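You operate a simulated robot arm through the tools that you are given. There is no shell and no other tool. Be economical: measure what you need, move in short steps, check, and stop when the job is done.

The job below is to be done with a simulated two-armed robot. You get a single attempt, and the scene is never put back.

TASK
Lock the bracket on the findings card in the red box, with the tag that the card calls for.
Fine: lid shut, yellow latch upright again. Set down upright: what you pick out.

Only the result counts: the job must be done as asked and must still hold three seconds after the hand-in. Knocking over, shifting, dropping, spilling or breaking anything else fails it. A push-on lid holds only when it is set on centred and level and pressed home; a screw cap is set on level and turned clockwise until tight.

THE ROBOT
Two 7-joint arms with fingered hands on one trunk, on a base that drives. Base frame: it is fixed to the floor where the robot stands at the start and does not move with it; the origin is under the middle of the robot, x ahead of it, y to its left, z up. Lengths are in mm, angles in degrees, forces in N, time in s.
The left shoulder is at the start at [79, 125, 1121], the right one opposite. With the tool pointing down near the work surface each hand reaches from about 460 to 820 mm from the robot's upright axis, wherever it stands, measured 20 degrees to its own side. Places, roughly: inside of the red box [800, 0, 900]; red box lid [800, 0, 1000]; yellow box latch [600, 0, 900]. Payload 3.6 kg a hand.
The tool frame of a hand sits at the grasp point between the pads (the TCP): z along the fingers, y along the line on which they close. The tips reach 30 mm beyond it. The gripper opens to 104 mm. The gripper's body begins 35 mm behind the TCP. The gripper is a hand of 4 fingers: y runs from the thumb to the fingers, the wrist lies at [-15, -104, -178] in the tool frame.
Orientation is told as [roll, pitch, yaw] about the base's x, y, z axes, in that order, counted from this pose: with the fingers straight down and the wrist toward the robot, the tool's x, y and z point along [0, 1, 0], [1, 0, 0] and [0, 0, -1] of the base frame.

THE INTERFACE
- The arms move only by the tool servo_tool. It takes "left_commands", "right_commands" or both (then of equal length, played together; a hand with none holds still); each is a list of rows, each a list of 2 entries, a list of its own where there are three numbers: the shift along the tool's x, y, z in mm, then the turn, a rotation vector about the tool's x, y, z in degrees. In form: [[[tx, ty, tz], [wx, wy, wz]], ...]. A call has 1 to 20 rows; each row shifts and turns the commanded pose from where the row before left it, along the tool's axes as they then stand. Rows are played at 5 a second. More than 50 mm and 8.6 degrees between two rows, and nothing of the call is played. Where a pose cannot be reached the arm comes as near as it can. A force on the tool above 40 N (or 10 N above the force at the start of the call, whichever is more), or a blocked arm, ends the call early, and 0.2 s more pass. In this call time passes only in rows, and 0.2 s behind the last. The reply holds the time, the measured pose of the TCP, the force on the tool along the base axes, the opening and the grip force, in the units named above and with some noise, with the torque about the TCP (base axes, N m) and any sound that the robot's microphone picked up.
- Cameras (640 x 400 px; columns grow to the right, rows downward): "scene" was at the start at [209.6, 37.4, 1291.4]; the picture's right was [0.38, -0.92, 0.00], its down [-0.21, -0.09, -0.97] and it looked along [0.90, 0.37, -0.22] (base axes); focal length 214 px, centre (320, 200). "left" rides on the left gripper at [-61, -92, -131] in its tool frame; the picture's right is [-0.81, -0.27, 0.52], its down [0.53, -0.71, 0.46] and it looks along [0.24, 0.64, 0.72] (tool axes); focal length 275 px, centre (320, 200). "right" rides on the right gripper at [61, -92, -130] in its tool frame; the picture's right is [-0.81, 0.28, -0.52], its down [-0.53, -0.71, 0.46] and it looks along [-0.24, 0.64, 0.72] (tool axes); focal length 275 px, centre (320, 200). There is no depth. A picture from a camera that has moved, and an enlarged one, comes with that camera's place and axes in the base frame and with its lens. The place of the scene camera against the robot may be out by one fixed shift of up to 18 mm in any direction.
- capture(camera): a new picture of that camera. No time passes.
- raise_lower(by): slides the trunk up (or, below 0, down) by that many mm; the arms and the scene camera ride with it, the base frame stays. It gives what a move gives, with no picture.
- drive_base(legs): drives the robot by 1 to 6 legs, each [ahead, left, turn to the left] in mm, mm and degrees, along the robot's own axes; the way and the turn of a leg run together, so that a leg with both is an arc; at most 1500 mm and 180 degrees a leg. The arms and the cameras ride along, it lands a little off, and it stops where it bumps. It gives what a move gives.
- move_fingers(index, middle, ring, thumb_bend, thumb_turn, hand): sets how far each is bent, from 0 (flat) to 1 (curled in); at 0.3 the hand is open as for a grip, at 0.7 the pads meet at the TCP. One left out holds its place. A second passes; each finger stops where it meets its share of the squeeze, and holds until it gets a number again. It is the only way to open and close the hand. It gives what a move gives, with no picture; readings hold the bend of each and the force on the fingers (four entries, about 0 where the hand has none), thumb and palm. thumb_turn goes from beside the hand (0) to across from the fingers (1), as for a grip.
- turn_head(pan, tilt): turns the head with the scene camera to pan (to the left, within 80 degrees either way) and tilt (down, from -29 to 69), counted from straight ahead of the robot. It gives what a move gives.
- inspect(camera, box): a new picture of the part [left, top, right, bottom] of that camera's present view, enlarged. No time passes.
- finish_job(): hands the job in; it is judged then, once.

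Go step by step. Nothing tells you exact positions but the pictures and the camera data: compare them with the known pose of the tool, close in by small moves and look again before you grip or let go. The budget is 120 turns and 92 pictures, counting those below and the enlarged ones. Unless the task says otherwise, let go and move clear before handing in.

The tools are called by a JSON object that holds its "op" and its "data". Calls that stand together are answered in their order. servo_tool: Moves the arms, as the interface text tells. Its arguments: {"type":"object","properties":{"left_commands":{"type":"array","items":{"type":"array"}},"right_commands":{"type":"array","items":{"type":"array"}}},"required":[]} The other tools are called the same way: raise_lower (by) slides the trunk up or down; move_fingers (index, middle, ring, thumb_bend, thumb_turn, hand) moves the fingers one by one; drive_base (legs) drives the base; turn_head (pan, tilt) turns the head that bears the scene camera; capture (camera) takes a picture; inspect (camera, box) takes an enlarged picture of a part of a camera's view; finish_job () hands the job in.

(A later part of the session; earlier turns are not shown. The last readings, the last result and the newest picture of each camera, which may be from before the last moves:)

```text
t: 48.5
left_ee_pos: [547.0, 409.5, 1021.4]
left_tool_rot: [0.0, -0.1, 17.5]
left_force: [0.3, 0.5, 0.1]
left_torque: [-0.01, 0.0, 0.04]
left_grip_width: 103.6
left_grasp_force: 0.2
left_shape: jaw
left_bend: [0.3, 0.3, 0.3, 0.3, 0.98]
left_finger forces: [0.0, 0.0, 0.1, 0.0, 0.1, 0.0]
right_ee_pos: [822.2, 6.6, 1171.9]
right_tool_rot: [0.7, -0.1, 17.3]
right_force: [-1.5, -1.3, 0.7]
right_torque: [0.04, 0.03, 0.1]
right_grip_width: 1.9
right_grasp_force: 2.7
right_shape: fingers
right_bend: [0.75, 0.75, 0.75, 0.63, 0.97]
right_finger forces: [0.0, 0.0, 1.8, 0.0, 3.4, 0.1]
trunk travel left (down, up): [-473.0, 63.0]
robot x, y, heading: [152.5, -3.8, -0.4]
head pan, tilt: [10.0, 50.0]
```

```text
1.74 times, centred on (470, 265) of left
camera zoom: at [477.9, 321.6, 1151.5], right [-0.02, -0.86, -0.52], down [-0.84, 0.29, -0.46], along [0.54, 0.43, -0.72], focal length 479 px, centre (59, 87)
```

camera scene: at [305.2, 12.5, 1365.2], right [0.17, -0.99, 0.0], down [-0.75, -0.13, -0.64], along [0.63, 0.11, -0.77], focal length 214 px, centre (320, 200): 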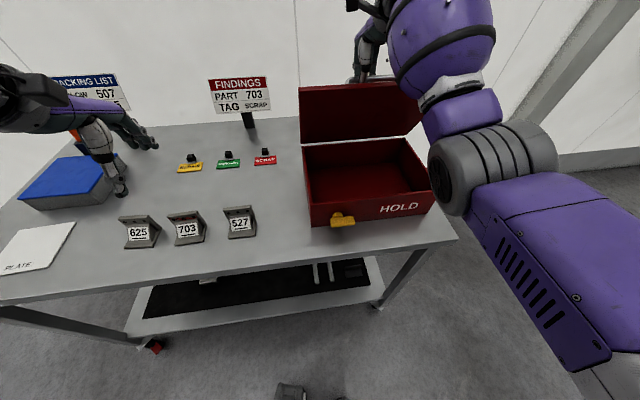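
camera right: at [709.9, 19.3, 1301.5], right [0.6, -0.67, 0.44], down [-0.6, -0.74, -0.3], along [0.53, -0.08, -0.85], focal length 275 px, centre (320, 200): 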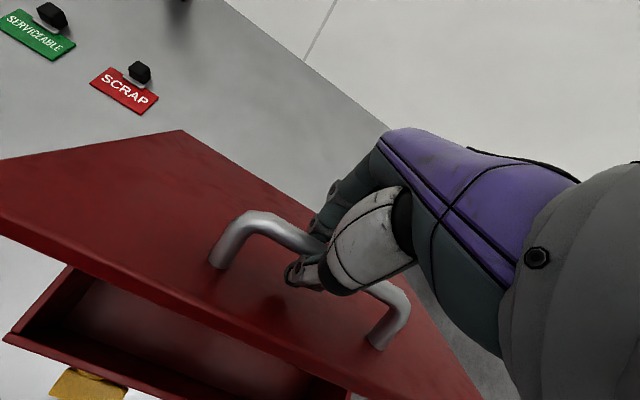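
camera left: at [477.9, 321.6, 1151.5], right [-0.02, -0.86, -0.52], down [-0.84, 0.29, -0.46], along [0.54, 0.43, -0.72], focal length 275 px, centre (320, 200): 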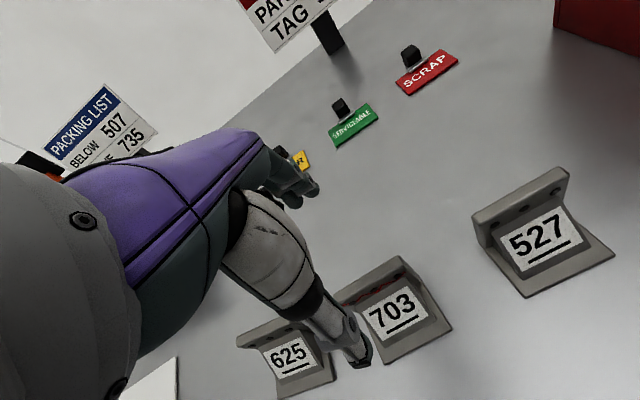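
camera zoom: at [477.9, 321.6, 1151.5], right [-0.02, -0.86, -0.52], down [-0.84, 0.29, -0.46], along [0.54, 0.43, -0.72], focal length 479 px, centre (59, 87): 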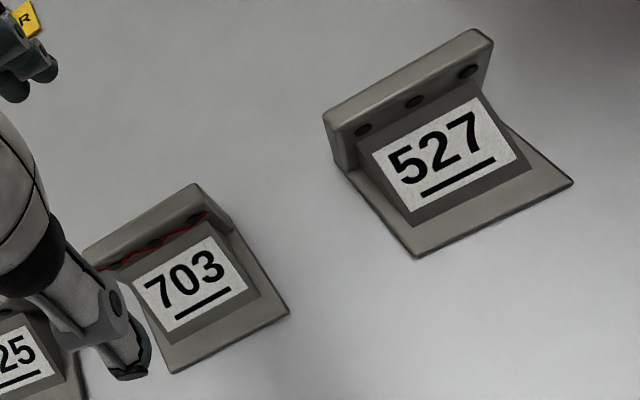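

There is a free strip of plate above the gusset, so I will pinch that with the fingertips. I narrow the hand somewhat and descend to z = 960 to check.

{"op": "move_fingers", "data": {"hand": "left", "index": 0.46, "middle": 0.46, "ring": 0.46, "thumb_bend": 0.5}}

{"op": "servo_tool", "data": {"left_commands": [[[-3, -7, 15], [0, 0, 0]], [[0, 0, 23], [0, 0, 0]], [[0, 0, 23], [0, 0, 0]]]}}

{"op": "inspect", "data": {"camera": "left", "box": [240, 190, 480, 370]}}

{"op": "inspect", "data": {"camera": "scene", "box": [110, 170, 250, 260]}}

```text
t: 49.5
left_ee_pos: [545.3, 408.5, 1022.4]
left_tool_rot: [-0.1, 0.1, 17.5]
left_force: [0.2, 0.2, -0.5]
left_torque: [-0.03, -0.01, -0.02]
left_grip_width: 57.9
left_grasp_force: 0.1
left_shape: fingers
left_bend: [0.46, 0.46, 0.46, 0.5, 0.98]
left_finger forces: [0.0, 0.0, 0.0, 0.0, 0.1, 0.0]
right_ee_pos: [820.6, 6.8, 1172.7]
right_tool_rot: [0.5, -0.1, 17.4]
right_force: [-1.6, 0.1, 0.3]
right_torque: [0.07, 0.0, 0.06]
right_grip_width: 1.8
right_grasp_force: 2.9
right_shape: fingers
right_bend: [0.75, 0.75, 0.74, 0.63, 0.97]
right_finger forces: [0.0, 0.3, 1.9, 0.1, 3.2, 0.0]
trunk travel left (down, up): [-473.0, 63.0]
robot x, y, heading: [149.7, 1.1, 0.0]
head pan, tilt: [10.0, 50.0]
```

```text
t: 50.3
left_ee_pos: [543.0, 402.5, 960.5]
left_tool_rot: [-0.1, 0.0, 17.4]
left_force: [0.4, -0.2, 0.1]
left_torque: [-0.02, 0.01, 0.0]
left_grip_width: 57.9
left_grasp_force: 0.1
left_shape: fingers
left_bend: [0.46, 0.46, 0.46, 0.5, 0.98]
left_finger forces: [0.1, 0.0, 0.0, 0.0, 0.0, 0.1]
right_ee_pos: [821.9, 5.6, 1171.5]
right_tool_rot: [0.7, 0.0, 17.4]
right_force: [-1.7, -1.0, -0.7]
right_torque: [0.08, 0.02, 0.07]
right_grip_width: 1.9
right_grasp_force: 2.4
right_shape: fingers
right_bend: [0.75, 0.75, 0.74, 0.63, 0.97]
right_finger forces: [0.0, 0.2, 1.9, 0.0, 3.0, 0.0]
trunk travel left (down, up): [-473.0, 63.0]
robot x, y, heading: [151.7, 2.0, -0.4]
head pan, tilt: [10.0, 50.0]
```

```text
2.22 times, centred on (360, 280) of left
camera zoom: at [473.5, 315.0, 1091.1], right [-0.02, -0.86, -0.52], down [-0.84, 0.29, -0.46], along [0.54, 0.43, -0.72], focal length 612 px, centre (231, 22)
```

zoom: 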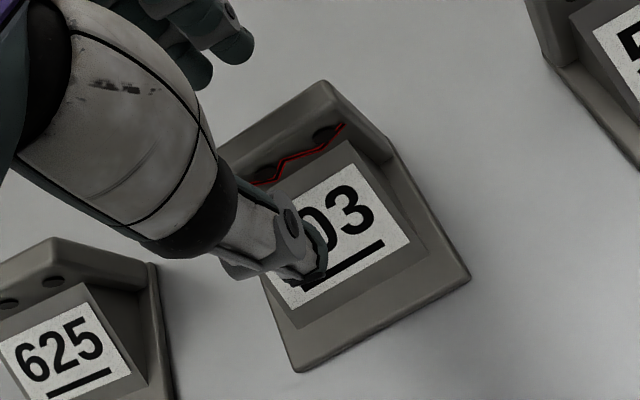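

```text
4.44 times, centred on (180, 215) of scene
camera zoom: at [305.6, 12.8, 1365.1], right [0.17, -0.99, 0.0], down [-0.75, -0.13, -0.64], along [0.63, 0.11, -0.77], focal length 953 px, centre (942, 133)
```

zoom: 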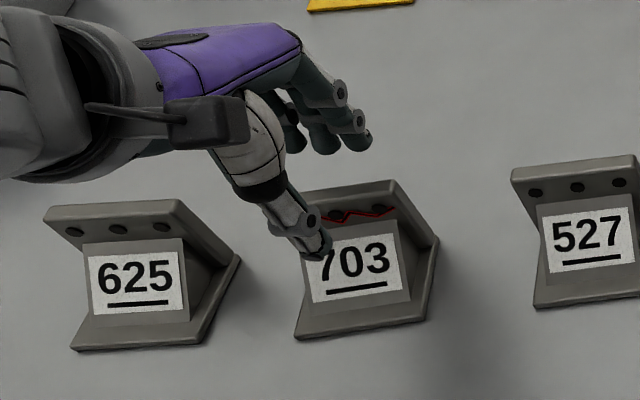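

The hand is centred on the plate within a few millimetres. I will bring the thumb closer to the plate, descend 13 mm and check for contact before closing.

{"op": "move_fingers", "data": {"hand": "left", "thumb_bend": 0.58, "index": 0.52, "middle": 0.52, "ring": 0.52}}

{"op": "servo_tool", "data": {"left_commands": [[[3, 0, 3], [0, 0, -2]], [[0, 0, 5], [0, 0, 0]], [[0, 0, 5], [0, 0, 0]]]}}

{"op": "inspect", "data": {"camera": "left", "box": [240, 190, 480, 370]}}

```text
t: 51.3
left_ee_pos: [541.8, 401.9, 961.7]
left_tool_rot: [0.0, 0.0, 17.5]
left_force: [0.2, 0.5, -0.4]
left_torque: [0.03, 0.01, 0.01]
left_grip_width: 41.2
left_grasp_force: 0.1
left_shape: fingers
left_bend: [0.52, 0.52, 0.52, 0.57, 0.98]
left_finger forces: [0.1, 0.0, 0.0, 0.0, 0.0, 0.0]
right_ee_pos: [822.5, 5.9, 1173.1]
right_tool_rot: [0.6, 0.0, 17.4]
right_force: [-2.2, 0.5, 0.6]
right_torque: [0.04, 0.06, 0.03]
right_grip_width: 1.7
right_grasp_force: 2.3
right_shape: fingers
right_bend: [0.75, 0.75, 0.74, 0.63, 0.97]
right_finger forces: [0.0, 0.2, 2.0, 0.1, 3.0, 0.1]
trunk travel left (down, up): [-473.0, 63.0]
robot x, y, heading: [148.6, -0.7, -0.4]
head pan, tilt: [10.0, 50.0]
```

```text
t: 52.1
left_ee_pos: [541.7, 405.4, 947.9]
left_tool_rot: [0.0, 0.1, 19.5]
left_force: [0.4, 1.0, -0.4]
left_torque: [-0.02, 0.01, 0.01]
left_grip_width: 41.2
left_grasp_force: 0.1
left_shape: fingers
left_bend: [0.52, 0.52, 0.52, 0.57, 0.98]
left_finger forces: [0.2, 0.0, 0.0, 0.0, 0.0, 0.0]
right_ee_pos: [822.0, 5.6, 1171.1]
right_tool_rot: [0.7, -0.1, 17.2]
right_force: [-1.6, -0.8, -0.6]
right_torque: [0.06, 0.02, 0.03]
right_grip_width: 1.8
right_grasp_force: 2.6
right_shape: fingers
right_bend: [0.75, 0.75, 0.74, 0.63, 0.97]
right_finger forces: [0.0, 0.2, 1.9, 0.0, 3.0, 0.0]
trunk travel left (down, up): [-473.0, 63.0]
robot x, y, heading: [151.7, -4.0, -0.4]
head pan, tilt: [10.0, 50.0]
```

```text
2.22 times, centred on (360, 280) of left
camera zoom: at [476.2, 315.4, 1078.3], right [0.01, -0.86, -0.52], down [-0.85, 0.26, -0.46], along [0.53, 0.44, -0.72], focal length 612 px, centre (231, 22)
```

zoom: 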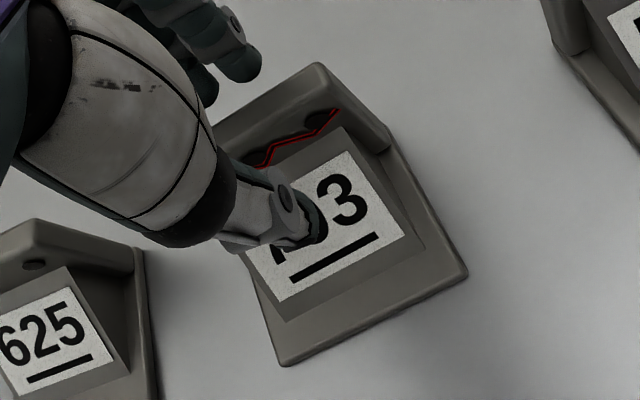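

There is no contact yet, and the thumb sits in front of the strip. I will go down 4 mm and close gently.

{"op": "servo_tool", "data": {"left_commands": [[[0, 0, 4], [0, 0, 0]]]}}

{"op": "move_fingers", "data": {"hand": "left", "thumb_bend": 0.75, "index": 0.75, "middle": 0.75, "ring": 0.75}}

{"op": "inspect", "data": {"camera": "left", "box": [240, 190, 480, 370]}}

```text
t: 52.5
left_ee_pos: [541.8, 406.1, 945.1]
left_tool_rot: [0.1, 0.1, 19.6]
left_force: [0.1, 0.4, 0.7]
left_torque: [0.01, -0.01, -0.03]
left_grip_width: 41.0
left_grasp_force: 0.1
left_shape: fingers
left_bend: [0.52, 0.52, 0.52, 0.57, 0.98]
left_finger forces: [0.1, 0.0, 0.0, 0.1, 0.0, 0.1]
right_ee_pos: [822.3, 4.9, 1171.0]
right_tool_rot: [0.6, -0.1, 17.3]
right_force: [-1.4, -0.4, -0.7]
right_torque: [0.03, 0.0, 0.04]
right_grip_width: 1.9
right_grasp_force: 2.8
right_shape: fingers
right_bend: [0.75, 0.75, 0.74, 0.63, 0.97]
right_finger forces: [0.0, 0.2, 1.8, 0.1, 3.0, 0.0]
trunk travel left (down, up): [-473.0, 63.0]
robot x, y, heading: [148.0, -1.5, -0.3]
head pan, tilt: [10.0, 50.0]
```

```text
t: 53.5
left_ee_pos: [541.4, 405.1, 944.8]
left_tool_rot: [0.0, 0.1, 19.6]
left_force: [0.1, -0.4, 0.2]
left_torque: [-0.02, 0.04, -0.01]
left_grip_width: 7.5
left_grasp_force: 11.7
left_shape: fingers
left_bend: [0.72, 0.74, 0.75, 0.7, 0.95]
left_finger forces: [7.4, 3.5, 0.0, 0.0, 11.5, 0.0]
right_ee_pos: [821.7, 5.9, 1171.3]
right_tool_rot: [0.5, -0.1, 17.3]
right_force: [-1.1, -0.3, -0.5]
right_torque: [0.03, 0.0, 0.07]
right_grip_width: 1.6
right_grasp_force: 2.9
right_shape: fingers
right_bend: [0.75, 0.75, 0.74, 0.63, 0.97]
right_finger forces: [0.0, 0.2, 1.9, 0.1, 3.0, 0.1]
trunk travel left (down, up): [-473.0, 63.0]
robot x, y, heading: [152.1, -4.4, -0.3]
head pan, tilt: [10.0, 50.0]
```

```text
2.22 times, centred on (360, 280) of left
camera zoom: at [475.8, 315.5, 1074.4], right [0.01, -0.86, -0.52], down [-0.85, 0.26, -0.46], along [0.53, 0.44, -0.72], focal length 612 px, centre (231, 22)
```

zoom: 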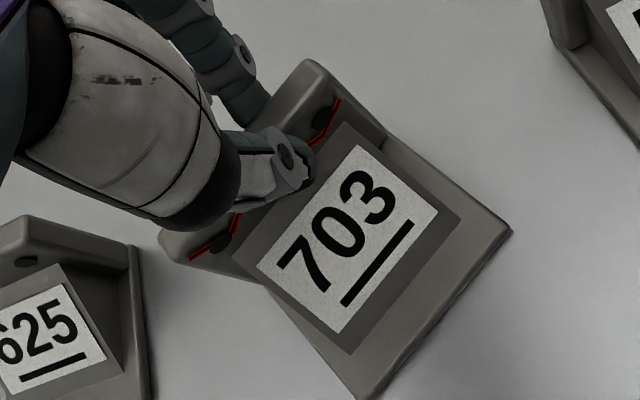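

The plate is held, but the bracket turned a little because the ring finger did not reach. I will bend middle and ring more to even out the grip.

{"op": "move_fingers", "data": {"hand": "left", "thumb_bend": 0.8, "index": 0.85, "middle": 0.9, "ring": 0.9}}

{"op": "inspect", "data": {"camera": "left", "box": [240, 190, 480, 370]}}

```text
t: 54.5
left_ee_pos: [541.7, 405.5, 944.6]
left_tool_rot: [0.1, 0.0, 19.5]
left_force: [0.0, 1.5, -0.4]
left_torque: [-0.01, -0.04, 0.0]
left_grip_width: 6.5
left_grasp_force: 11.6
left_shape: fingers
left_bend: [0.73, 0.9, 0.9, 0.72, 0.96]
left_finger forces: [11.3, 0.0, 0.0, 0.0, 11.5, 0.1]
right_ee_pos: [824.0, 6.5, 1171.8]
right_tool_rot: [0.6, -0.1, 17.4]
right_force: [-1.8, -1.0, -0.5]
right_torque: [0.0, 0.03, 0.04]
right_grip_width: 1.7
right_grasp_force: 2.6
right_shape: fingers
right_bend: [0.75, 0.75, 0.74, 0.63, 0.97]
right_finger forces: [0.0, 0.2, 1.9, 0.1, 3.0, 0.0]
trunk travel left (down, up): [-473.0, 63.0]
robot x, y, heading: [150.7, -0.4, -0.4]
head pan, tilt: [10.0, 50.0]
```

```text
2.22 times, centred on (360, 280) of left
camera zoom: at [475.9, 315.6, 1074.3], right [0.01, -0.86, -0.52], down [-0.85, 0.26, -0.46], along [0.53, 0.44, -0.72], focal length 612 px, centre (231, 22)
```

zoom: 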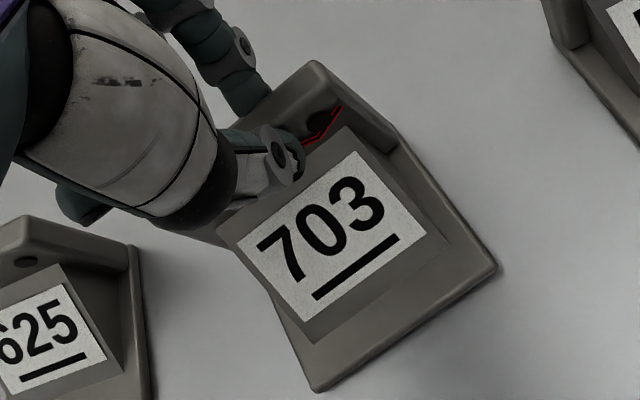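

Middle and ring curled past the plate's top, so the grip is too shallow. I will reopen, go about 9 mm deeper and close again evenly.

{"op": "move_fingers", "data": {"hand": "left", "thumb_bend": 0.57, "index": 0.5, "middle": 0.5, "ring": 0.5}}

{"op": "servo_tool", "data": {"left_commands": [[[-2, 0, 3], [0, 0, 0]], [[-2, 0, 3], [0, 0, 0]], [[0, 0, 3], [0, 0, 0]]]}}

{"op": "inspect", "data": {"camera": "left", "box": [240, 190, 480, 370]}}

```text
t: 55.5
left_ee_pos: [540.4, 405.0, 944.9]
left_tool_rot: [-0.1, 0.1, 19.5]
left_force: [0.2, 3.1, 10.5]
left_torque: [0.15, -0.08, 0.0]
left_grip_width: 44.5
left_grasp_force: 5.1
left_shape: fingers
left_bend: [0.5, 0.8, 0.5, 0.56, 0.97]
left_finger forces: [0.0, 10.9, 0.0, 0.1, 0.0, 0.0]
right_ee_pos: [821.9, 6.4, 1172.4]
right_tool_rot: [0.7, 0.0, 17.2]
right_force: [-0.1, -0.6, -2.1]
right_torque: [0.07, 0.04, 0.04]
right_grip_width: 1.4
right_grasp_force: 2.0
right_shape: fingers
right_bend: [0.75, 0.75, 0.74, 0.63, 0.97]
right_finger forces: [0.2, 0.4, 2.0, 0.1, 2.7, 0.0]
trunk travel left (down, up): [-473.0, 63.0]
robot x, y, heading: [151.6, 1.8, -0.2]
head pan, tilt: [10.0, 50.0]
```

```text
t: 56.3
left_ee_pos: [543.7, 401.5, 935.3]
left_tool_rot: [-0.1, -0.1, 19.4]
left_force: [0.8, 0.4, 11.4]
left_torque: [0.16, -0.04, 0.01]
left_grip_width: 44.6
left_grasp_force: 5.7
left_shape: fingers
left_bend: [0.5, 0.85, 0.5, 0.56, 0.97]
left_finger forces: [0.1, 11.4, 0.0, 0.0, 0.0, 0.0]
right_ee_pos: [821.1, 5.1, 1171.9]
right_tool_rot: [0.7, 0.0, 17.2]
right_force: [-1.9, -0.5, -1.3]
right_torque: [0.03, 0.01, 0.11]
right_grip_width: 1.9
right_grasp_force: 2.4
right_shape: fingers
right_bend: [0.75, 0.75, 0.74, 0.63, 0.97]
right_finger forces: [0.2, 0.4, 2.1, 0.0, 2.6, 0.1]
trunk travel left (down, up): [-473.0, 63.0]
robot x, y, heading: [151.9, -4.5, -0.5]
head pan, tilt: [10.0, 50.0]
```

```text
2.22 times, centred on (360, 280) of left
camera zoom: at [476.4, 310.8, 1065.5], right [0.01, -0.86, -0.52], down [-0.85, 0.26, -0.46], along [0.53, 0.44, -0.72], focal length 612 px, centre (231, 22)
```

zoom: 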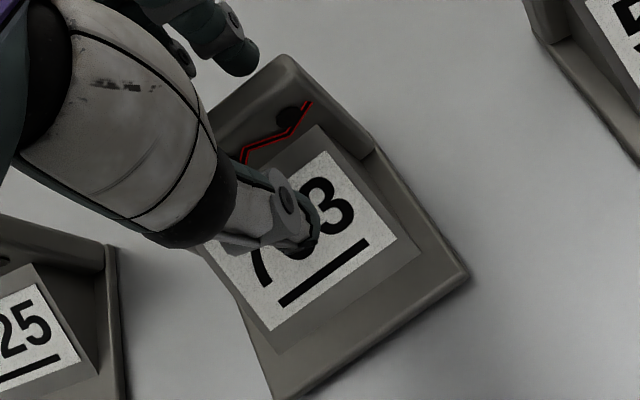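

The middle finger is caught on top of the plate. I will rise 30 mm, open it fully and look at the bracket's new place.

{"op": "servo_tool", "data": {"left_commands": [[[0, 0, -15], [0, 0, 0]], [[0, 0, -17], [0, 0, 0]]]}}

{"op": "move_fingers", "data": {"hand": "left", "thumb_bend": 0.57, "index": 0.5, "middle": 0.5, "ring": 0.5}}

{"op": "capture", "data": {"camera": "left"}}

{"op": "inspect", "data": {"camera": "scene", "box": [110, 170, 250, 260]}}

```text
t: 56.9
left_ee_pos: [542.6, 401.9, 965.9]
left_tool_rot: [-0.2, 0.1, 19.5]
left_force: [0.0, 0.4, 0.8]
left_torque: [-0.02, 0.01, 0.02]
left_grip_width: 44.3
left_grasp_force: 0.0
left_shape: fingers
left_bend: [0.5, 0.5, 0.5, 0.56, 0.97]
left_finger forces: [0.1, 0.0, 0.0, 0.0, 0.0, 0.0]
right_ee_pos: [823.3, 6.4, 1172.0]
right_tool_rot: [0.7, -0.1, 17.3]
right_force: [-2.5, -0.1, -1.0]
right_torque: [0.04, 0.02, 0.03]
right_grip_width: 1.5
right_grasp_force: 2.8
right_shape: fingers
right_bend: [0.75, 0.75, 0.74, 0.63, 0.97]
right_finger forces: [0.1, 0.1, 1.7, 0.0, 3.1, 0.1]
trunk travel left (down, up): [-473.0, 63.0]
robot x, y, heading: [148.0, 1.5, -0.4]
head pan, tilt: [10.0, 50.0]
```

```text
t: 57.9
left_ee_pos: [543.2, 400.9, 967.6]
left_tool_rot: [0.1, 0.0, 19.5]
left_force: [-0.5, 0.5, -0.5]
left_torque: [-0.01, 0.0, 0.01]
left_grip_width: 44.4
left_grasp_force: 0.0
left_shape: fingers
left_bend: [0.5, 0.5, 0.5, 0.56, 0.97]
left_finger forces: [0.0, 0.0, 0.1, 0.0, 0.1, 0.0]
right_ee_pos: [822.0, 6.1, 1172.9]
right_tool_rot: [0.5, -0.1, 17.4]
right_force: [-2.1, -1.2, -0.1]
right_torque: [0.0, 0.02, 0.03]
right_grip_width: 1.6
right_grasp_force: 2.4
right_shape: fingers
right_bend: [0.75, 0.75, 0.74, 0.63, 0.97]
right_finger forces: [0.0, 0.0, 1.7, 0.0, 2.8, 0.0]
trunk travel left (down, up): [-473.0, 63.0]
robot x, y, heading: [147.2, -0.7, -0.2]
head pan, tilt: [10.0, 50.0]
```

```text
31 pictures are left
camera left: at [477.0, 311.3, 1097.5], right [0.01, -0.86, -0.52], down [-0.85, 0.26, -0.46], along [0.53, 0.44, -0.72], focal length 275 px, centre (320, 200)
```

left: 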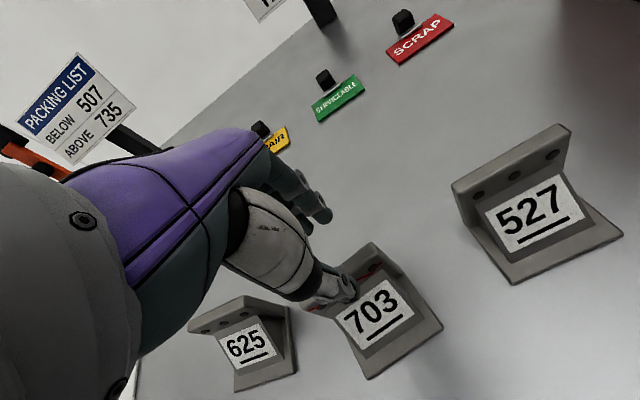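

```text
4.44 times, centred on (180, 215) of scene
camera zoom: at [305.6, 12.7, 1365.1], right [0.17, -0.99, 0.0], down [-0.75, -0.13, -0.64], along [0.63, 0.11, -0.77], focal length 953 px, centre (942, 133)
```

zoom: 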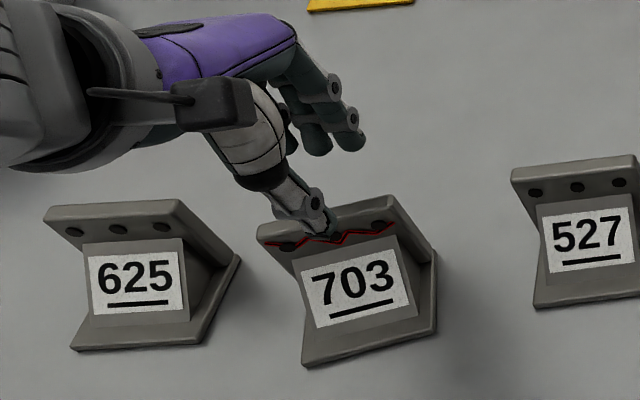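

The bracket is still upright, now turned to about 28° with its plate centre near (529, 398). I will re-centre, turn the hand to match, and descend deeper than before.

{"op": "servo_tool", "data": {"left_commands": [[[1.5, -7, 0], [0, 0, -4.5]], [[0, -7, 0], [0, 0, -4.5]], [[0, 0, 10], [0, 0, 0]], [[0, 0, 10], [0, 0, 0]], [[0, 0, 5], [0, 0, 0]], [[0, 0, 5], [0, 0, 0]], [[0, 0, 5], [0, 0, 0]]]}}

{"op": "inspect", "data": {"camera": "left", "box": [240, 190, 480, 370]}}

```text
t: 59.5
left_ee_pos: [529.8, 397.8, 932.2]
left_tool_rot: [0.0, -0.1, 28.5]
left_force: [-0.5, -0.6, 0.2]
left_torque: [0.0, -0.04, -0.01]
left_grip_width: 44.4
left_grasp_force: 0.1
left_shape: fingers
left_bend: [0.5, 0.5, 0.5, 0.56, 0.97]
left_finger forces: [0.1, 0.1, 0.0, 0.0, 0.0, 0.0]
right_ee_pos: [821.7, 6.4, 1171.0]
right_tool_rot: [0.6, -0.1, 17.3]
right_force: [-1.2, -1.2, -0.6]
right_torque: [0.06, 0.02, 0.04]
right_grip_width: 1.6
right_grasp_force: 2.3
right_shape: fingers
right_bend: [0.75, 0.75, 0.74, 0.63, 0.97]
right_finger forces: [0.0, 0.1, 1.8, 0.1, 2.9, 0.0]
trunk travel left (down, up): [-473.0, 63.0]
robot x, y, heading: [150.9, 0.3, -0.2]
head pan, tilt: [10.0, 50.0]
```

```text
2.22 times, centred on (360, 280) of left
camera zoom: at [478.6, 298.2, 1061.5], right [0.14, -0.84, -0.52], down [-0.88, 0.13, -0.46], along [0.45, 0.52, -0.72], focal length 612 px, centre (231, 22)
```

zoom: 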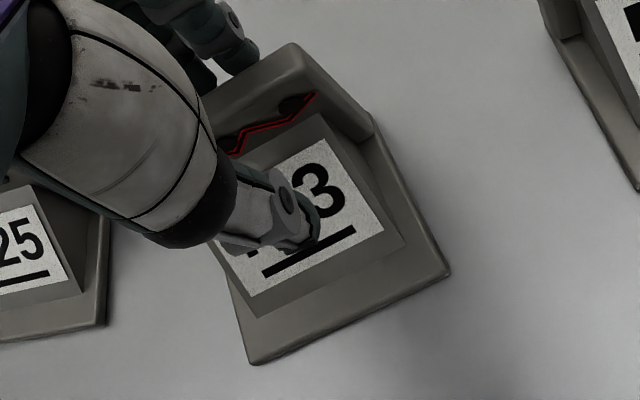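

The fingers are behind the plate and the thumb in front, with no contact so far. I will close.

{"op": "move_fingers", "data": {"hand": "left", "thumb_bend": 0.74, "index": 0.72, "middle": 0.72, "ring": 0.72}}

{"op": "inspect", "data": {"camera": "left", "box": [240, 190, 480, 370]}}

```text
t: 60.5
left_ee_pos: [529.9, 396.9, 930.9]
left_tool_rot: [0.1, 0.1, 28.6]
left_force: [0.0, 0.2, 1.3]
left_torque: [0.0, 0.06, 0.02]
left_grip_width: 7.6
left_grasp_force: 8.7
left_shape: fingers
left_bend: [0.71, 0.71, 0.72, 0.7, 0.96]
left_finger forces: [5.8, 2.2, 0.3, 0.0, 8.5, 0.1]
right_ee_pos: [821.9, 5.4, 1171.9]
right_tool_rot: [0.6, -0.1, 17.2]
right_force: [-1.1, -0.4, 0.3]
right_torque: [0.07, 0.04, 0.08]
right_grip_width: 1.6
right_grasp_force: 2.5
right_shape: fingers
right_bend: [0.75, 0.75, 0.74, 0.63, 0.97]
right_finger forces: [0.0, 0.1, 1.7, 0.0, 2.9, 0.1]
trunk travel left (down, up): [-473.0, 63.0]
robot x, y, heading: [152.7, -2.4, -0.2]
head pan, tilt: [10.0, 50.0]
```

```text
2.22 times, centred on (360, 280) of left
camera zoom: at [478.5, 298.2, 1061.4], right [0.14, -0.84, -0.52], down [-0.88, 0.13, -0.46], along [0.45, 0.52, -0.72], focal length 612 px, centre (231, 22)
```

zoom: 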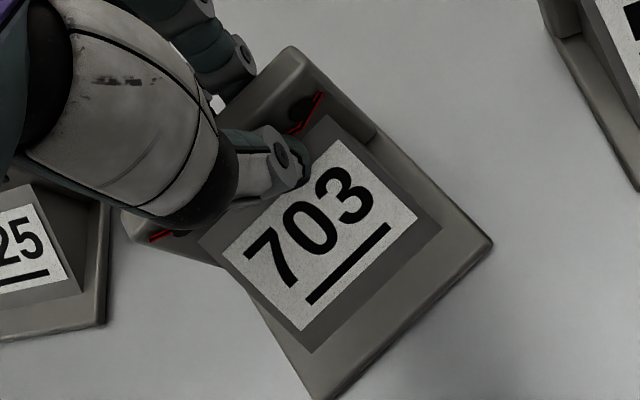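

All three fingers now bear on the plate. I will tighten slightly and lift a little to test.

{"op": "move_fingers", "data": {"hand": "left", "thumb_bend": 0.78, "index": 0.76, "middle": 0.76, "ring": 0.77}}

{"op": "servo_tool", "data": {"left_commands": [[[0, 0, -5], [0, 0, 0]], [[0, 0, -10], [0, 0, 0]]]}}

{"op": "inspect", "data": {"camera": "left", "box": [200, 150, 520, 390]}}

```text
t: 61.5
left_ee_pos: [529.6, 397.5, 931.2]
left_tool_rot: [0.0, -0.1, 28.5]
left_force: [-0.3, 1.6, 0.1]
left_torque: [-0.02, 0.01, -0.04]
left_grip_width: 7.0
left_grasp_force: 13.7
left_shape: fingers
left_bend: [0.72, 0.75, 0.77, 0.7, 0.94]
left_finger forces: [9.4, 4.4, 0.5, 0.0, 13.7, 0.0]
right_ee_pos: [820.7, 5.7, 1171.8]
right_tool_rot: [0.5, -0.1, 17.3]
right_force: [-1.5, -1.0, 0.0]
right_torque: [0.02, 0.05, 0.07]
right_grip_width: 1.8
right_grasp_force: 2.8
right_shape: fingers
right_bend: [0.75, 0.75, 0.74, 0.63, 0.97]
right_finger forces: [0.0, 0.1, 1.7, 0.0, 3.0, 0.0]
trunk travel left (down, up): [-473.0, 63.0]
robot x, y, heading: [150.5, -0.9, -0.2]
head pan, tilt: [10.0, 50.0]
```

```text
t: 62.1
left_ee_pos: [530.6, 397.8, 947.1]
left_tool_rot: [0.1, 0.0, 28.5]
left_force: [-0.1, -0.1, -1.7]
left_torque: [0.01, -0.01, -0.03]
left_grip_width: 7.3
left_grasp_force: 14.3
left_shape: fingers
left_bend: [0.73, 0.75, 0.77, 0.7, 0.94]
left_finger forces: [10.6, 3.9, 0.0, 0.1, 14.6, 0.1]
right_ee_pos: [821.8, 5.5, 1171.3]
right_tool_rot: [0.5, -0.2, 17.3]
right_force: [-1.9, -0.5, 0.2]
right_torque: [0.01, 0.0, 0.07]
right_grip_width: 1.7
right_grasp_force: 1.9
right_shape: fingers
right_bend: [0.75, 0.75, 0.74, 0.63, 0.97]
right_finger forces: [0.0, 0.2, 1.7, 0.0, 2.9, 0.0]
trunk travel left (down, up): [-473.0, 63.0]
robot x, y, heading: [151.3, -2.7, -0.4]
head pan, tilt: [10.0, 50.0]
```

```text
1.67 times, centred on (360, 270) of left
camera zoom: at [478.6, 298.2, 1076.2], right [0.14, -0.84, -0.52], down [-0.88, 0.13, -0.46], along [0.45, 0.52, -0.73], focal length 459 px, centre (253, 83)
```

zoom: 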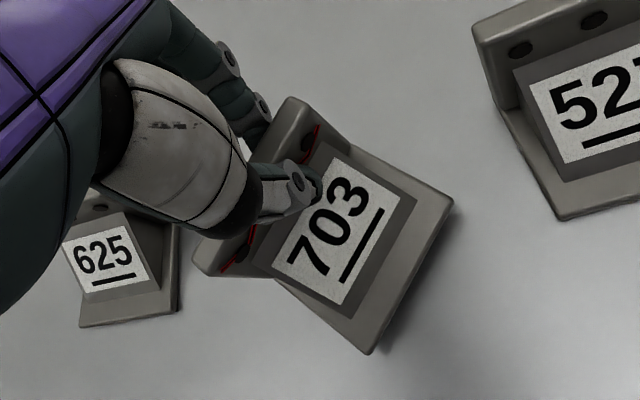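

The bracket is off the table, level, and weighs about 1.7 N. I will lift it to about z = 1080, turn it to line up with the box, and carry it to just in front of the opening.

{"op": "servo_tool", "data": {"left_commands": [[[0, 0, -22], [0, 0, 7]], [[0, 0, -22], [0, 0, 7]], [[0, 0, -22], [0, 0, 7]], [[0, 0, -22], [0, 0, 7]], [[0, 0, -22], [0, 0, 7]], [[0, 0, -22], [0, 0, 7]], [[-37.5, 22.7, 0], [0, 0, 0]], [[-37.5, 22.7, 0], [0, 0, 0]], [[-37.5, 22.7, 0], [0, 0, 0]], [[-37.5, 22.7, 0], [0, 0, 0]], [[-37.5, 22.7, 0], [0, 0, 0]], [[-37.5, 22.7, 0], [0, 0, 0]], [[-37.5, 22.7, 0], [0, 0, 0]], [[-37.5, 22.7, 0], [0, 0, 0]]]}}

{"op": "capture", "data": {"camera": "scene"}}

{"op": "capture", "data": {"camera": "left"}}

```text
t: 65.1
left_ee_pos: [636.0, 61.9, 1076.3]
left_tool_rot: [0.0, 0.1, -13.4]
left_force: [-0.4, -0.3, -1.9]
left_torque: [0.01, 0.02, 0.01]
left_grip_width: 6.6
left_grasp_force: 14.0
left_shape: fingers
left_bend: [0.74, 0.75, 0.77, 0.7, 0.94]
left_finger forces: [11.0, 3.6, 0.0, 0.0, 15.0, 0.0]
right_ee_pos: [823.8, 5.2, 1171.1]
right_tool_rot: [0.7, -0.1, 17.3]
right_force: [-1.1, -1.4, -1.4]
right_torque: [0.02, 0.02, 0.09]
right_grip_width: 1.5
right_grasp_force: 1.8
right_shape: fingers
right_bend: [0.75, 0.75, 0.75, 0.63, 0.98]
right_finger forces: [0.1, 0.0, 1.8, 0.1, 2.3, 0.0]
trunk travel left (down, up): [-473.0, 63.0]
robot x, y, heading: [150.0, -1.0, -0.2]
head pan, tilt: [10.0, 50.0]
```

```text
26 pictures are left
camera scene: at [306.8, 12.8, 1365.0], right [0.17, -0.99, 0.0], down [-0.76, -0.13, -0.64], along [0.63, 0.11, -0.77], focal length 214 px, centre (320, 200)
```

scene: 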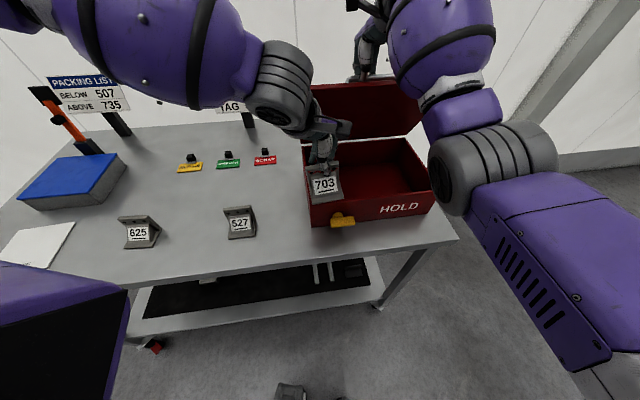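

```text
25 pictures are left
camera left: at [533.2, 22.2, 1207.7], right [-0.46, -0.72, -0.52], down [-0.57, 0.68, -0.45], along [0.68, 0.09, -0.73], focal length 275 px, centre (320, 200)
```

left: 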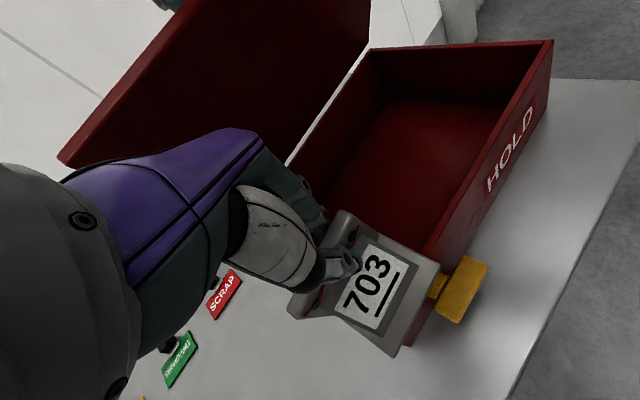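

The bracket hangs level over the box's front-left part, and the lid stays clear behind. I will move it inside and then lower it diagonally to just above the floor.

{"op": "servo_tool", "data": {"left_commands": [[[-9, 30.6, 15.5], [0, 0, 0]], [[-9, 30.6, 15.5], [0, 0, 0]], [[5.7, 9.4, 28.3], [0, 0, 0]], [[5.7, 9.4, 28.3], [0, 0, 0]], [[5.7, 9.4, 28.3], [0, 0, 0]]]}}

{"op": "capture", "data": {"camera": "left"}}

```text
t: 66.3
left_ee_pos: [706.2, 63.1, 972.5]
left_tool_rot: [-0.1, 0.0, -13.6]
left_force: [0.3, 1.5, -2.0]
left_torque: [-0.01, -0.01, 0.01]
left_grip_width: 6.8
left_grasp_force: 14.6
left_shape: fingers
left_bend: [0.74, 0.75, 0.77, 0.69, 0.94]
left_finger forces: [11.1, 3.5, 0.0, 0.0, 15.1, 0.0]
left hand out of reach, approached as far as the arm can: row 2, 4, 5
right_ee_pos: [821.8, 5.5, 1171.9]
right_tool_rot: [0.6, -0.1, 17.3]
right_force: [-1.2, -0.8, -1.7]
right_torque: [0.03, -0.02, 0.03]
right_grip_width: 1.4
right_grasp_force: 1.8
right_shape: fingers
right_bend: [0.75, 0.75, 0.74, 0.63, 0.98]
right_finger forces: [0.0, 0.2, 2.0, 0.0, 2.1, 0.0]
trunk travel left (down, up): [-473.0, 63.0]
robot x, y, heading: [156.2, -3.9, -0.1]
head pan, tilt: [10.0, 50.0]
```

```text
24 pictures are left
camera left: at [603.5, 23.3, 1103.6], right [-0.46, -0.72, -0.52], down [-0.57, 0.68, -0.46], along [0.68, 0.09, -0.72], focal length 275 px, centre (320, 200)
```

left: 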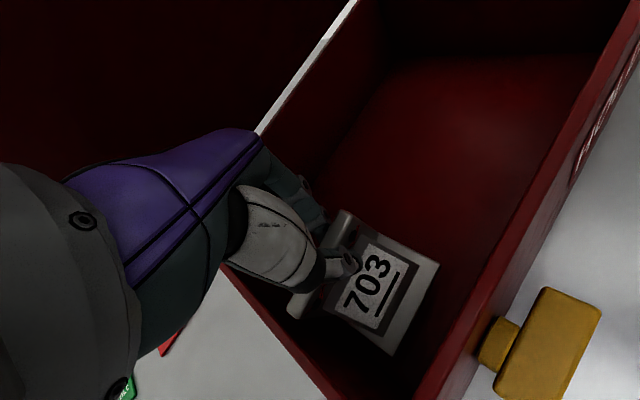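

The left arm reaches its limit a bit short, but the bracket is inside the box walls. I will lower it straight down in small steps.

{"op": "servo_tool", "data": {"left_commands": [[[-4, -2, 8], [0, 0, 0]], [[-4, -2, 8], [0, 0, 0]], [[0, 0, 8], [0, 0, 0]]]}}

```text
t: 67.1
left_ee_pos: [695.2, 65.9, 954.4]
left_tool_rot: [-0.1, 0.1, -13.6]
left_force: [0.4, 0.9, -0.5]
left_torque: [-0.01, -0.02, -0.02]
left_grip_width: 6.9
left_grasp_force: 14.8
left_shape: fingers
left_bend: [0.74, 0.75, 0.77, 0.69, 0.94]
left_finger forces: [11.2, 3.5, 0.1, 0.0, 15.0, 0.0]
left hand out of reach, approached as far as the arm can: row 1, 2, 3
right_ee_pos: [821.4, 6.8, 1171.4]
right_tool_rot: [0.6, -0.1, 17.3]
right_force: [-1.4, -0.6, -1.5]
right_torque: [0.06, 0.02, 0.06]
right_grip_width: 1.2
right_grasp_force: 1.7
right_shape: fingers
right_bend: [0.75, 0.75, 0.74, 0.63, 0.98]
right_finger forces: [0.1, 0.1, 2.0, 0.0, 2.1, 0.1]
trunk travel left (down, up): [-473.0, 63.0]
robot x, y, heading: [148.0, 2.6, -0.2]
head pan, tilt: [10.0, 50.0]
```

The arm slides back as it lowers, which looks like a wrist limit. I will turn the hand a little to the left while lowering to ease it.

{"op": "servo_tool", "data": {"left_commands": [[[0, 0, 0], [0, 0, -7]], [[0, 0, 0], [0, 0, -7]], [[0, 0, 6], [0, 0, 0]]]}}

```text
t: 67.9
left_ee_pos: [688.7, 76.6, 959.5]
left_tool_rot: [-0.4, -0.3, 0.2]
left_force: [11.4, -23.6, 1.8]
left_torque: [-0.11, -0.15, -0.03]
left_grip_width: 7.0
left_grasp_force: 21.1
left_shape: fingers
left_bend: [0.74, 0.75, 0.78, 0.71, 0.91]
left_finger forces: [8.3, 6.6, 12.5, 0.0, 13.8, 0.0]
left hand out of reach, approached as far as the arm can: row 1, 2
right_ee_pos: [823.6, 3.9, 1171.7]
right_tool_rot: [0.8, -0.2, 17.3]
right_force: [-1.6, 2.5, -3.2]
right_torque: [0.07, 0.02, -0.01]
right_grip_width: 1.2
right_grasp_force: 1.9
right_shape: fingers
right_bend: [0.75, 0.75, 0.74, 0.63, 0.97]
right_finger forces: [0.0, 0.0, 2.0, 0.0, 2.2, 0.0]
trunk travel left (down, up): [-473.0, 63.0]
robot x, y, heading: [148.3, 0.5, -0.5]
head pan, tilt: [10.0, 50.0]
```

That made it worse, and the hand touched the left wall. I will turn the other way.

{"op": "servo_tool", "data": {"left_commands": [[[-8, 0, -3], [0, 0, 0]], [[-4, 2, 0], [0, 0, 7]], [[-3, 2, 0], [0, 0, 7]], [[0, 2, 0], [0, 0, 7]], [[0, 2, 0], [0, 0, 7]]]}}

{"op": "capture", "data": {"camera": "left"}}

```text
t: 69.1
left_ee_pos: [692.1, 70.7, 961.5]
left_tool_rot: [0.0, 0.1, -27.5]
left_force: [0.1, -0.1, -2.3]
left_torque: [0.04, -0.02, 0.0]
left_grip_width: 6.0
left_grasp_force: 16.9
left_shape: fingers
left_bend: [0.75, 0.76, 0.77, 0.71, 0.91]
left_finger forces: [14.3, 2.4, 0.0, 0.0, 16.8, 0.0]
left hand out of reach, approached as far as the arm can: row 1
right_ee_pos: [823.1, 6.1, 1171.1]
right_tool_rot: [0.7, -0.1, 17.2]
right_force: [-0.6, -1.8, -1.2]
right_torque: [0.06, 0.0, 0.05]
right_grip_width: 1.2
right_grasp_force: 2.1
right_shape: fingers
right_bend: [0.75, 0.75, 0.74, 0.63, 0.98]
right_finger forces: [0.0, 0.0, 1.9, 0.1, 2.1, 0.0]
trunk travel left (down, up): [-473.0, 63.0]
robot x, y, heading: [151.0, -2.8, -0.3]
head pan, tilt: [10.0, 50.0]
```

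```text
23 pictures are left
camera left: at [582.5, 56.8, 1091.5], right [-0.62, -0.59, -0.52], down [-0.39, 0.8, -0.45], along [0.68, -0.08, -0.73], focal length 275 px, centre (320, 200)
```

left: 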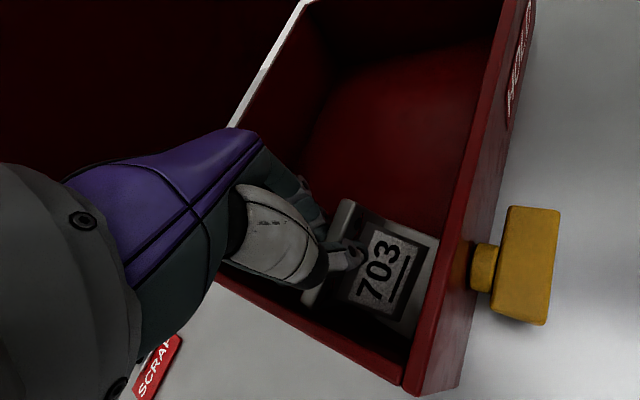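

Now the arm is within reach. I will shift 20 mm to the right and slightly forward inside the box, then lower.

{"op": "servo_tool", "data": {"left_commands": [[[-4.2, 10, 0], [0, 0, 0]], [[-4.2, 9.9, 0], [0, 0, 0]], [[0, 0, 5], [0, 0, 0]], [[0, 0, 5], [0, 0, 0]]]}}

```text
t: 70.1
left_ee_pos: [705.1, 56.3, 953.6]
left_tool_rot: [0.1, 0.1, -27.6]
left_force: [-0.3, 0.4, -1.6]
left_torque: [-0.01, -0.03, -0.01]
left_grip_width: 6.0
left_grasp_force: 16.3
left_shape: fingers
left_bend: [0.75, 0.76, 0.77, 0.71, 0.91]
left_finger forces: [14.2, 2.4, 0.0, 0.0, 16.8, 0.0]
left hand out of reach, approached as far as the arm can: row 4
right_ee_pos: [822.7, 5.9, 1171.5]
right_tool_rot: [0.6, -0.1, 17.3]
right_force: [0.0, -2.4, -2.2]
right_torque: [0.05, -0.04, 0.06]
right_grip_width: 1.1
right_grasp_force: 2.2
right_shape: fingers
right_bend: [0.75, 0.75, 0.74, 0.63, 0.98]
right_finger forces: [0.0, 0.1, 2.0, 0.0, 2.0, 0.1]
trunk travel left (down, up): [-473.0, 63.0]
robot x, y, heading: [154.2, -5.3, 0.1]
head pan, tilt: [10.0, 50.0]
```

A bit more turn the same way will allow going lower.

{"op": "servo_tool", "data": {"left_commands": [[[0, 0, 0], [0, 0, 7]], [[0, 0, 0], [0, 0, 7]], [[0, 0, 4], [0, 0, 0]], [[0, 0, 4], [0, 0, 0]], [[0, 0, 4], [0, 0, 0]]]}}

```text
t: 71.3
left_ee_pos: [705.4, 55.2, 943.6]
left_tool_rot: [0.0, -0.1, -41.5]
left_force: [0.3, -0.8, 0.5]
left_torque: [0.04, 0.03, 0.01]
left_grip_width: 5.8
left_grasp_force: 16.6
left_shape: fingers
left_bend: [0.75, 0.76, 0.77, 0.71, 0.91]
left_finger forces: [14.3, 1.9, 0.0, 0.0, 15.8, 0.0]
right_ee_pos: [821.4, 6.0, 1172.5]
right_tool_rot: [0.6, -0.2, 17.3]
right_force: [0.1, -2.0, -2.9]
right_torque: [0.03, -0.05, 0.06]
right_grip_width: 1.2
right_grasp_force: 2.3
right_shape: fingers
right_bend: [0.75, 0.75, 0.74, 0.63, 0.98]
right_finger forces: [0.0, 0.1, 2.0, 0.0, 2.0, 0.0]
trunk travel left (down, up): [-473.0, 63.0]
robot x, y, heading: [154.0, -2.9, -0.3]
head pan, tilt: [10.0, 50.0]
```

The weight reading has gone, so the bracket may be touching the floor. I will look.

{"op": "servo_tool", "data": {"left_commands": [[[0, 0, 2], [0, 0, 0]]]}}

{"op": "inspect", "data": {"camera": "left", "box": [240, 150, 520, 390]}}

```text
t: 71.7
left_ee_pos: [704.3, 56.6, 940.7]
left_tool_rot: [0.0, 0.0, -41.4]
left_force: [0.0, -0.5, -0.4]
left_torque: [0.02, 0.02, -0.02]
left_grip_width: 6.0
left_grasp_force: 16.1
left_shape: fingers
left_bend: [0.75, 0.76, 0.77, 0.71, 0.91]
left_finger forces: [14.5, 2.0, 0.0, 0.0, 15.9, 0.0]
right_ee_pos: [822.3, 5.6, 1171.3]
right_tool_rot: [0.6, 0.1, 17.3]
right_force: [0.0, -3.0, -3.1]
right_torque: [0.04, -0.01, 0.07]
right_grip_width: 0.9
right_grasp_force: 2.0
right_shape: fingers
right_bend: [0.75, 0.75, 0.74, 0.63, 0.98]
right_finger forces: [0.0, 0.1, 2.0, 0.0, 2.0, 0.0]
trunk travel left (down, up): [-473.0, 63.0]
robot x, y, heading: [147.4, -4.6, -0.2]
head pan, tilt: [10.0, 50.0]
```

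```text
1.67 times, centred on (380, 270) of left
camera zoom: at [594.9, 69.9, 1071.0], right [-0.74, -0.42, -0.52], down [-0.18, 0.87, -0.46], along [0.64, -0.25, -0.72], focal length 459 px, centre (220, 83)
```

zoom: 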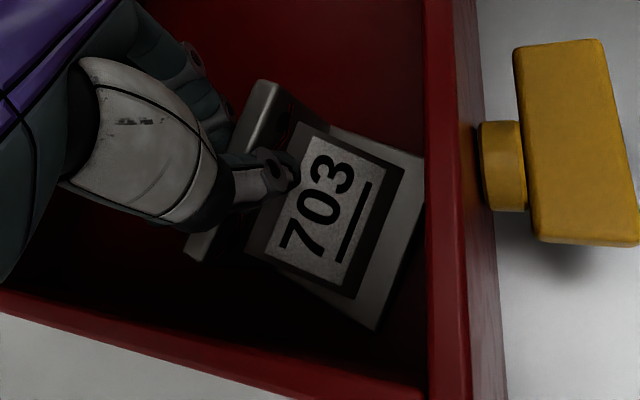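

The bracket is well inside, near the front wall but clear. I will lower by 2 mm steps until the force rises.

{"op": "servo_tool", "data": {"left_commands": [[[0, 2, 2], [0, 0, 0]], [[0, 2, 2], [0, 0, 0]]]}}

{"op": "servo_tool", "data": {"left_commands": [[[0, 0, 2], [0, 0, 0]], [[0, 0, 2], [0, 0, 0]]]}}

```text
t: 72.3
left_ee_pos: [703.9, 58.2, 939.8]
left_tool_rot: [0.0, -0.1, -41.7]
left_force: [1.7, -0.8, 0.4]
left_torque: [0.01, 0.04, -0.01]
left_grip_width: 6.0
left_grasp_force: 16.6
left_shape: fingers
left_bend: [0.74, 0.76, 0.77, 0.71, 0.91]
left_finger forces: [15.1, 1.6, 0.0, 0.0, 16.2, 0.0]
left hand out of reach, approached as far as the arm can: row 1
right_ee_pos: [823.3, 6.0, 1172.5]
right_tool_rot: [0.6, -0.1, 17.3]
right_force: [-0.3, -2.2, -1.7]
right_torque: [0.04, 0.02, 0.06]
right_grip_width: 1.0
right_grasp_force: 1.9
right_shape: fingers
right_bend: [0.75, 0.75, 0.74, 0.63, 0.98]
right_finger forces: [0.1, 0.0, 1.9, 0.0, 1.9, 0.0]
trunk travel left (down, up): [-473.0, 63.0]
robot x, y, heading: [156.1, -0.3, -0.1]
head pan, tilt: [10.0, 50.0]
```

```text
t: 72.9
left_ee_pos: [702.7, 58.5, 935.8]
left_tool_rot: [-0.1, -0.2, -41.5]
left_force: [0.6, -0.8, 1.4]
left_torque: [0.02, 0.05, 0.03]
left_grip_width: 5.9
left_grasp_force: 16.5
left_shape: fingers
left_bend: [0.74, 0.76, 0.77, 0.71, 0.91]
left_finger forces: [15.5, 1.6, 0.1, 0.1, 16.4, 0.0]
left hand out of reach, approached as far as the arm can: row 1
right_ee_pos: [822.6, 7.0, 1171.6]
right_tool_rot: [0.5, 0.0, 17.3]
right_force: [-0.9, -1.8, -1.8]
right_torque: [0.05, 0.0, 0.05]
right_grip_width: 1.2
right_grasp_force: 2.1
right_shape: fingers
right_bend: [0.75, 0.75, 0.74, 0.63, 0.98]
right_finger forces: [0.0, 0.1, 2.1, 0.0, 2.0, 0.1]
trunk travel left (down, up): [-473.0, 63.0]
robot x, y, heading: [150.8, -0.6, -0.3]
head pan, tilt: [10.0, 50.0]
```

The floor now carries the bracket. I will open the hand and look.

{"op": "move_fingers", "data": {"hand": "left", "thumb_bend": 0.57, "index": 0.57, "middle": 0.57, "ring": 0.57}}

{"op": "inspect", "data": {"camera": "left", "box": [240, 150, 520, 390]}}

```text
t: 73.9
left_ee_pos: [702.9, 59.5, 935.5]
left_tool_rot: [-0.1, -0.1, -41.4]
left_force: [-0.1, -0.4, -0.8]
left_torque: [0.02, -0.04, 0.01]
left_grip_width: 36.1
left_grasp_force: 0.0
left_shape: fingers
left_bend: [0.56, 0.56, 0.56, 0.56, 0.97]
left_finger forces: [0.0, 0.0, 0.1, 0.0, 0.0, 0.1]
right_ee_pos: [822.5, 6.0, 1172.2]
right_tool_rot: [0.6, 0.0, 17.2]
right_force: [0.6, -2.2, -1.9]
right_torque: [0.04, -0.04, 0.04]
right_grip_width: 1.2
right_grasp_force: 1.8
right_shape: fingers
right_bend: [0.75, 0.75, 0.74, 0.63, 0.98]
right_finger forces: [0.0, 0.0, 1.9, 0.0, 1.9, 0.1]
trunk travel left (down, up): [-473.0, 63.0]
robot x, y, heading: [150.3, -1.0, -0.1]
head pan, tilt: [10.0, 50.0]
```

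```text
1.67 times, centred on (380, 270) of left
camera zoom: at [594.2, 72.8, 1066.0], right [-0.74, -0.43, -0.52], down [-0.18, 0.87, -0.46], along [0.64, -0.25, -0.72], focal length 459 px, centre (220, 83)
```

zoom: 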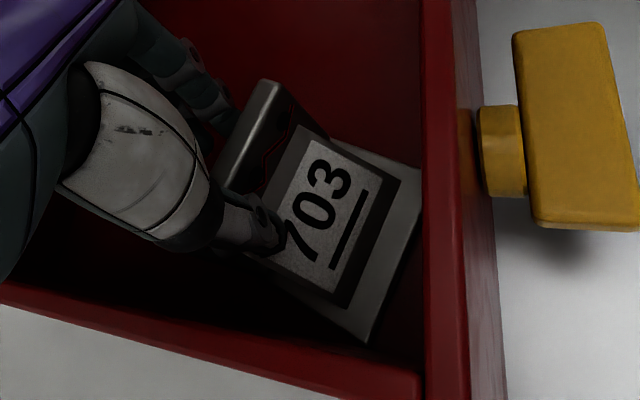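

Bracket 703 stands upright in the box. I will lift out, swing left clear of the lid, and go look at the SCRAP tag near (840, 300).

{"op": "servo_tool", "data": {"left_commands": [[[0, 0, -36], [0, 0, 0]], [[0, 0, -36], [0, 0, 0]], [[0, 0, -36], [0, 0, 0]], [[0, 0, -36], [0, 0, 0]], [[19.2, -32.2, 0], [0, 0, 0]], [[19.2, -32.2, 0], [0, 0, 0]], [[19.2, -32.2, 0], [0, 0, 0]], [[19.2, -32.2, 0], [0, 0, 0]], [[0, 0, 0], [0, 0, -7.4]], [[0, 0, 0], [0, 0, -7.4]], [[0, 0, 0], [0, 0, -7.4]], [[0, 0, 0], [0, 0, -7.4]], [[0, 0, 0], [0, 0, -7.4]], [[0, 0, 0], [0, 0, -7.4]], [[0, 0, 0], [0, 0, -7.4]], [[0, 0, 0], [0, 0, -7.4]], [[8, 38.8, 10], [0, 0, 0]], [[8, 38.8, 10], [0, 0, 0]], [[8, 38.8, 10], [0, 0, 0]], [[8, 38.8, 10], [0, 0, 0]]]}}

{"op": "capture", "data": {"camera": "left"}}

{"op": "capture", "data": {"camera": "scene"}}

```text
t: 78.1
left_ee_pos: [797.6, 280.1, 1038.4]
left_tool_rot: [-0.1, 0.0, 17.6]
left_force: [-0.7, -0.9, 0.1]
left_torque: [-0.01, 0.04, -0.01]
left_grip_width: 36.2
left_grasp_force: 0.1
left_shape: fingers
left_bend: [0.56, 0.56, 0.56, 0.56, 0.97]
left_finger forces: [0.0, 0.0, 0.0, 0.0, 0.0, 0.0]
right_ee_pos: [823.0, 6.0, 1171.1]
right_tool_rot: [0.6, 0.0, 17.3]
right_force: [-1.5, -1.1, -1.5]
right_torque: [0.02, -0.02, 0.07]
right_grip_width: 1.0
right_grasp_force: 1.7
right_shape: fingers
right_bend: [0.75, 0.75, 0.74, 0.64, 0.98]
right_finger forces: [0.0, 0.1, 2.1, 0.0, 2.1, 0.0]
trunk travel left (down, up): [-473.0, 63.0]
robot x, y, heading: [149.0, -2.0, -0.2]
head pan, tilt: [10.0, 50.0]
```

```text
20 pictures are left
camera left: at [729.5, 192.3, 1169.4], right [-0.02, -0.86, -0.52], down [-0.84, 0.29, -0.46], along [0.54, 0.43, -0.73], focal length 275 px, centre (320, 200)
```

left: 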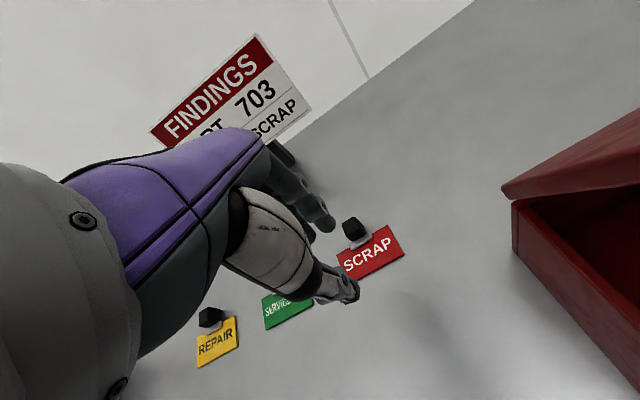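

```text
19 pictures are left
camera scene: at [306.4, 12.8, 1365.0], right [0.17, -0.99, 0.0], down [-0.76, -0.13, -0.64], along [0.63, 0.11, -0.77], focal length 214 px, centre (320, 200)
```

scene: 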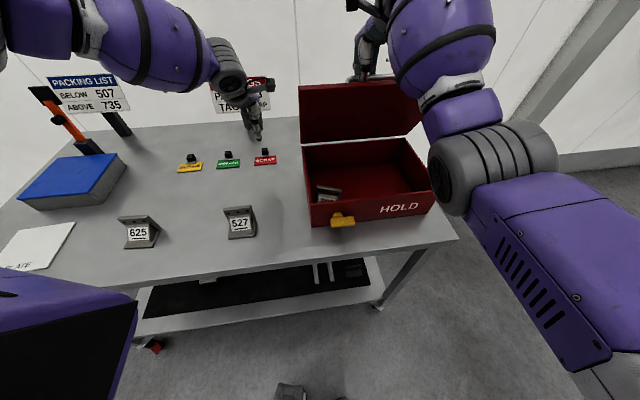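

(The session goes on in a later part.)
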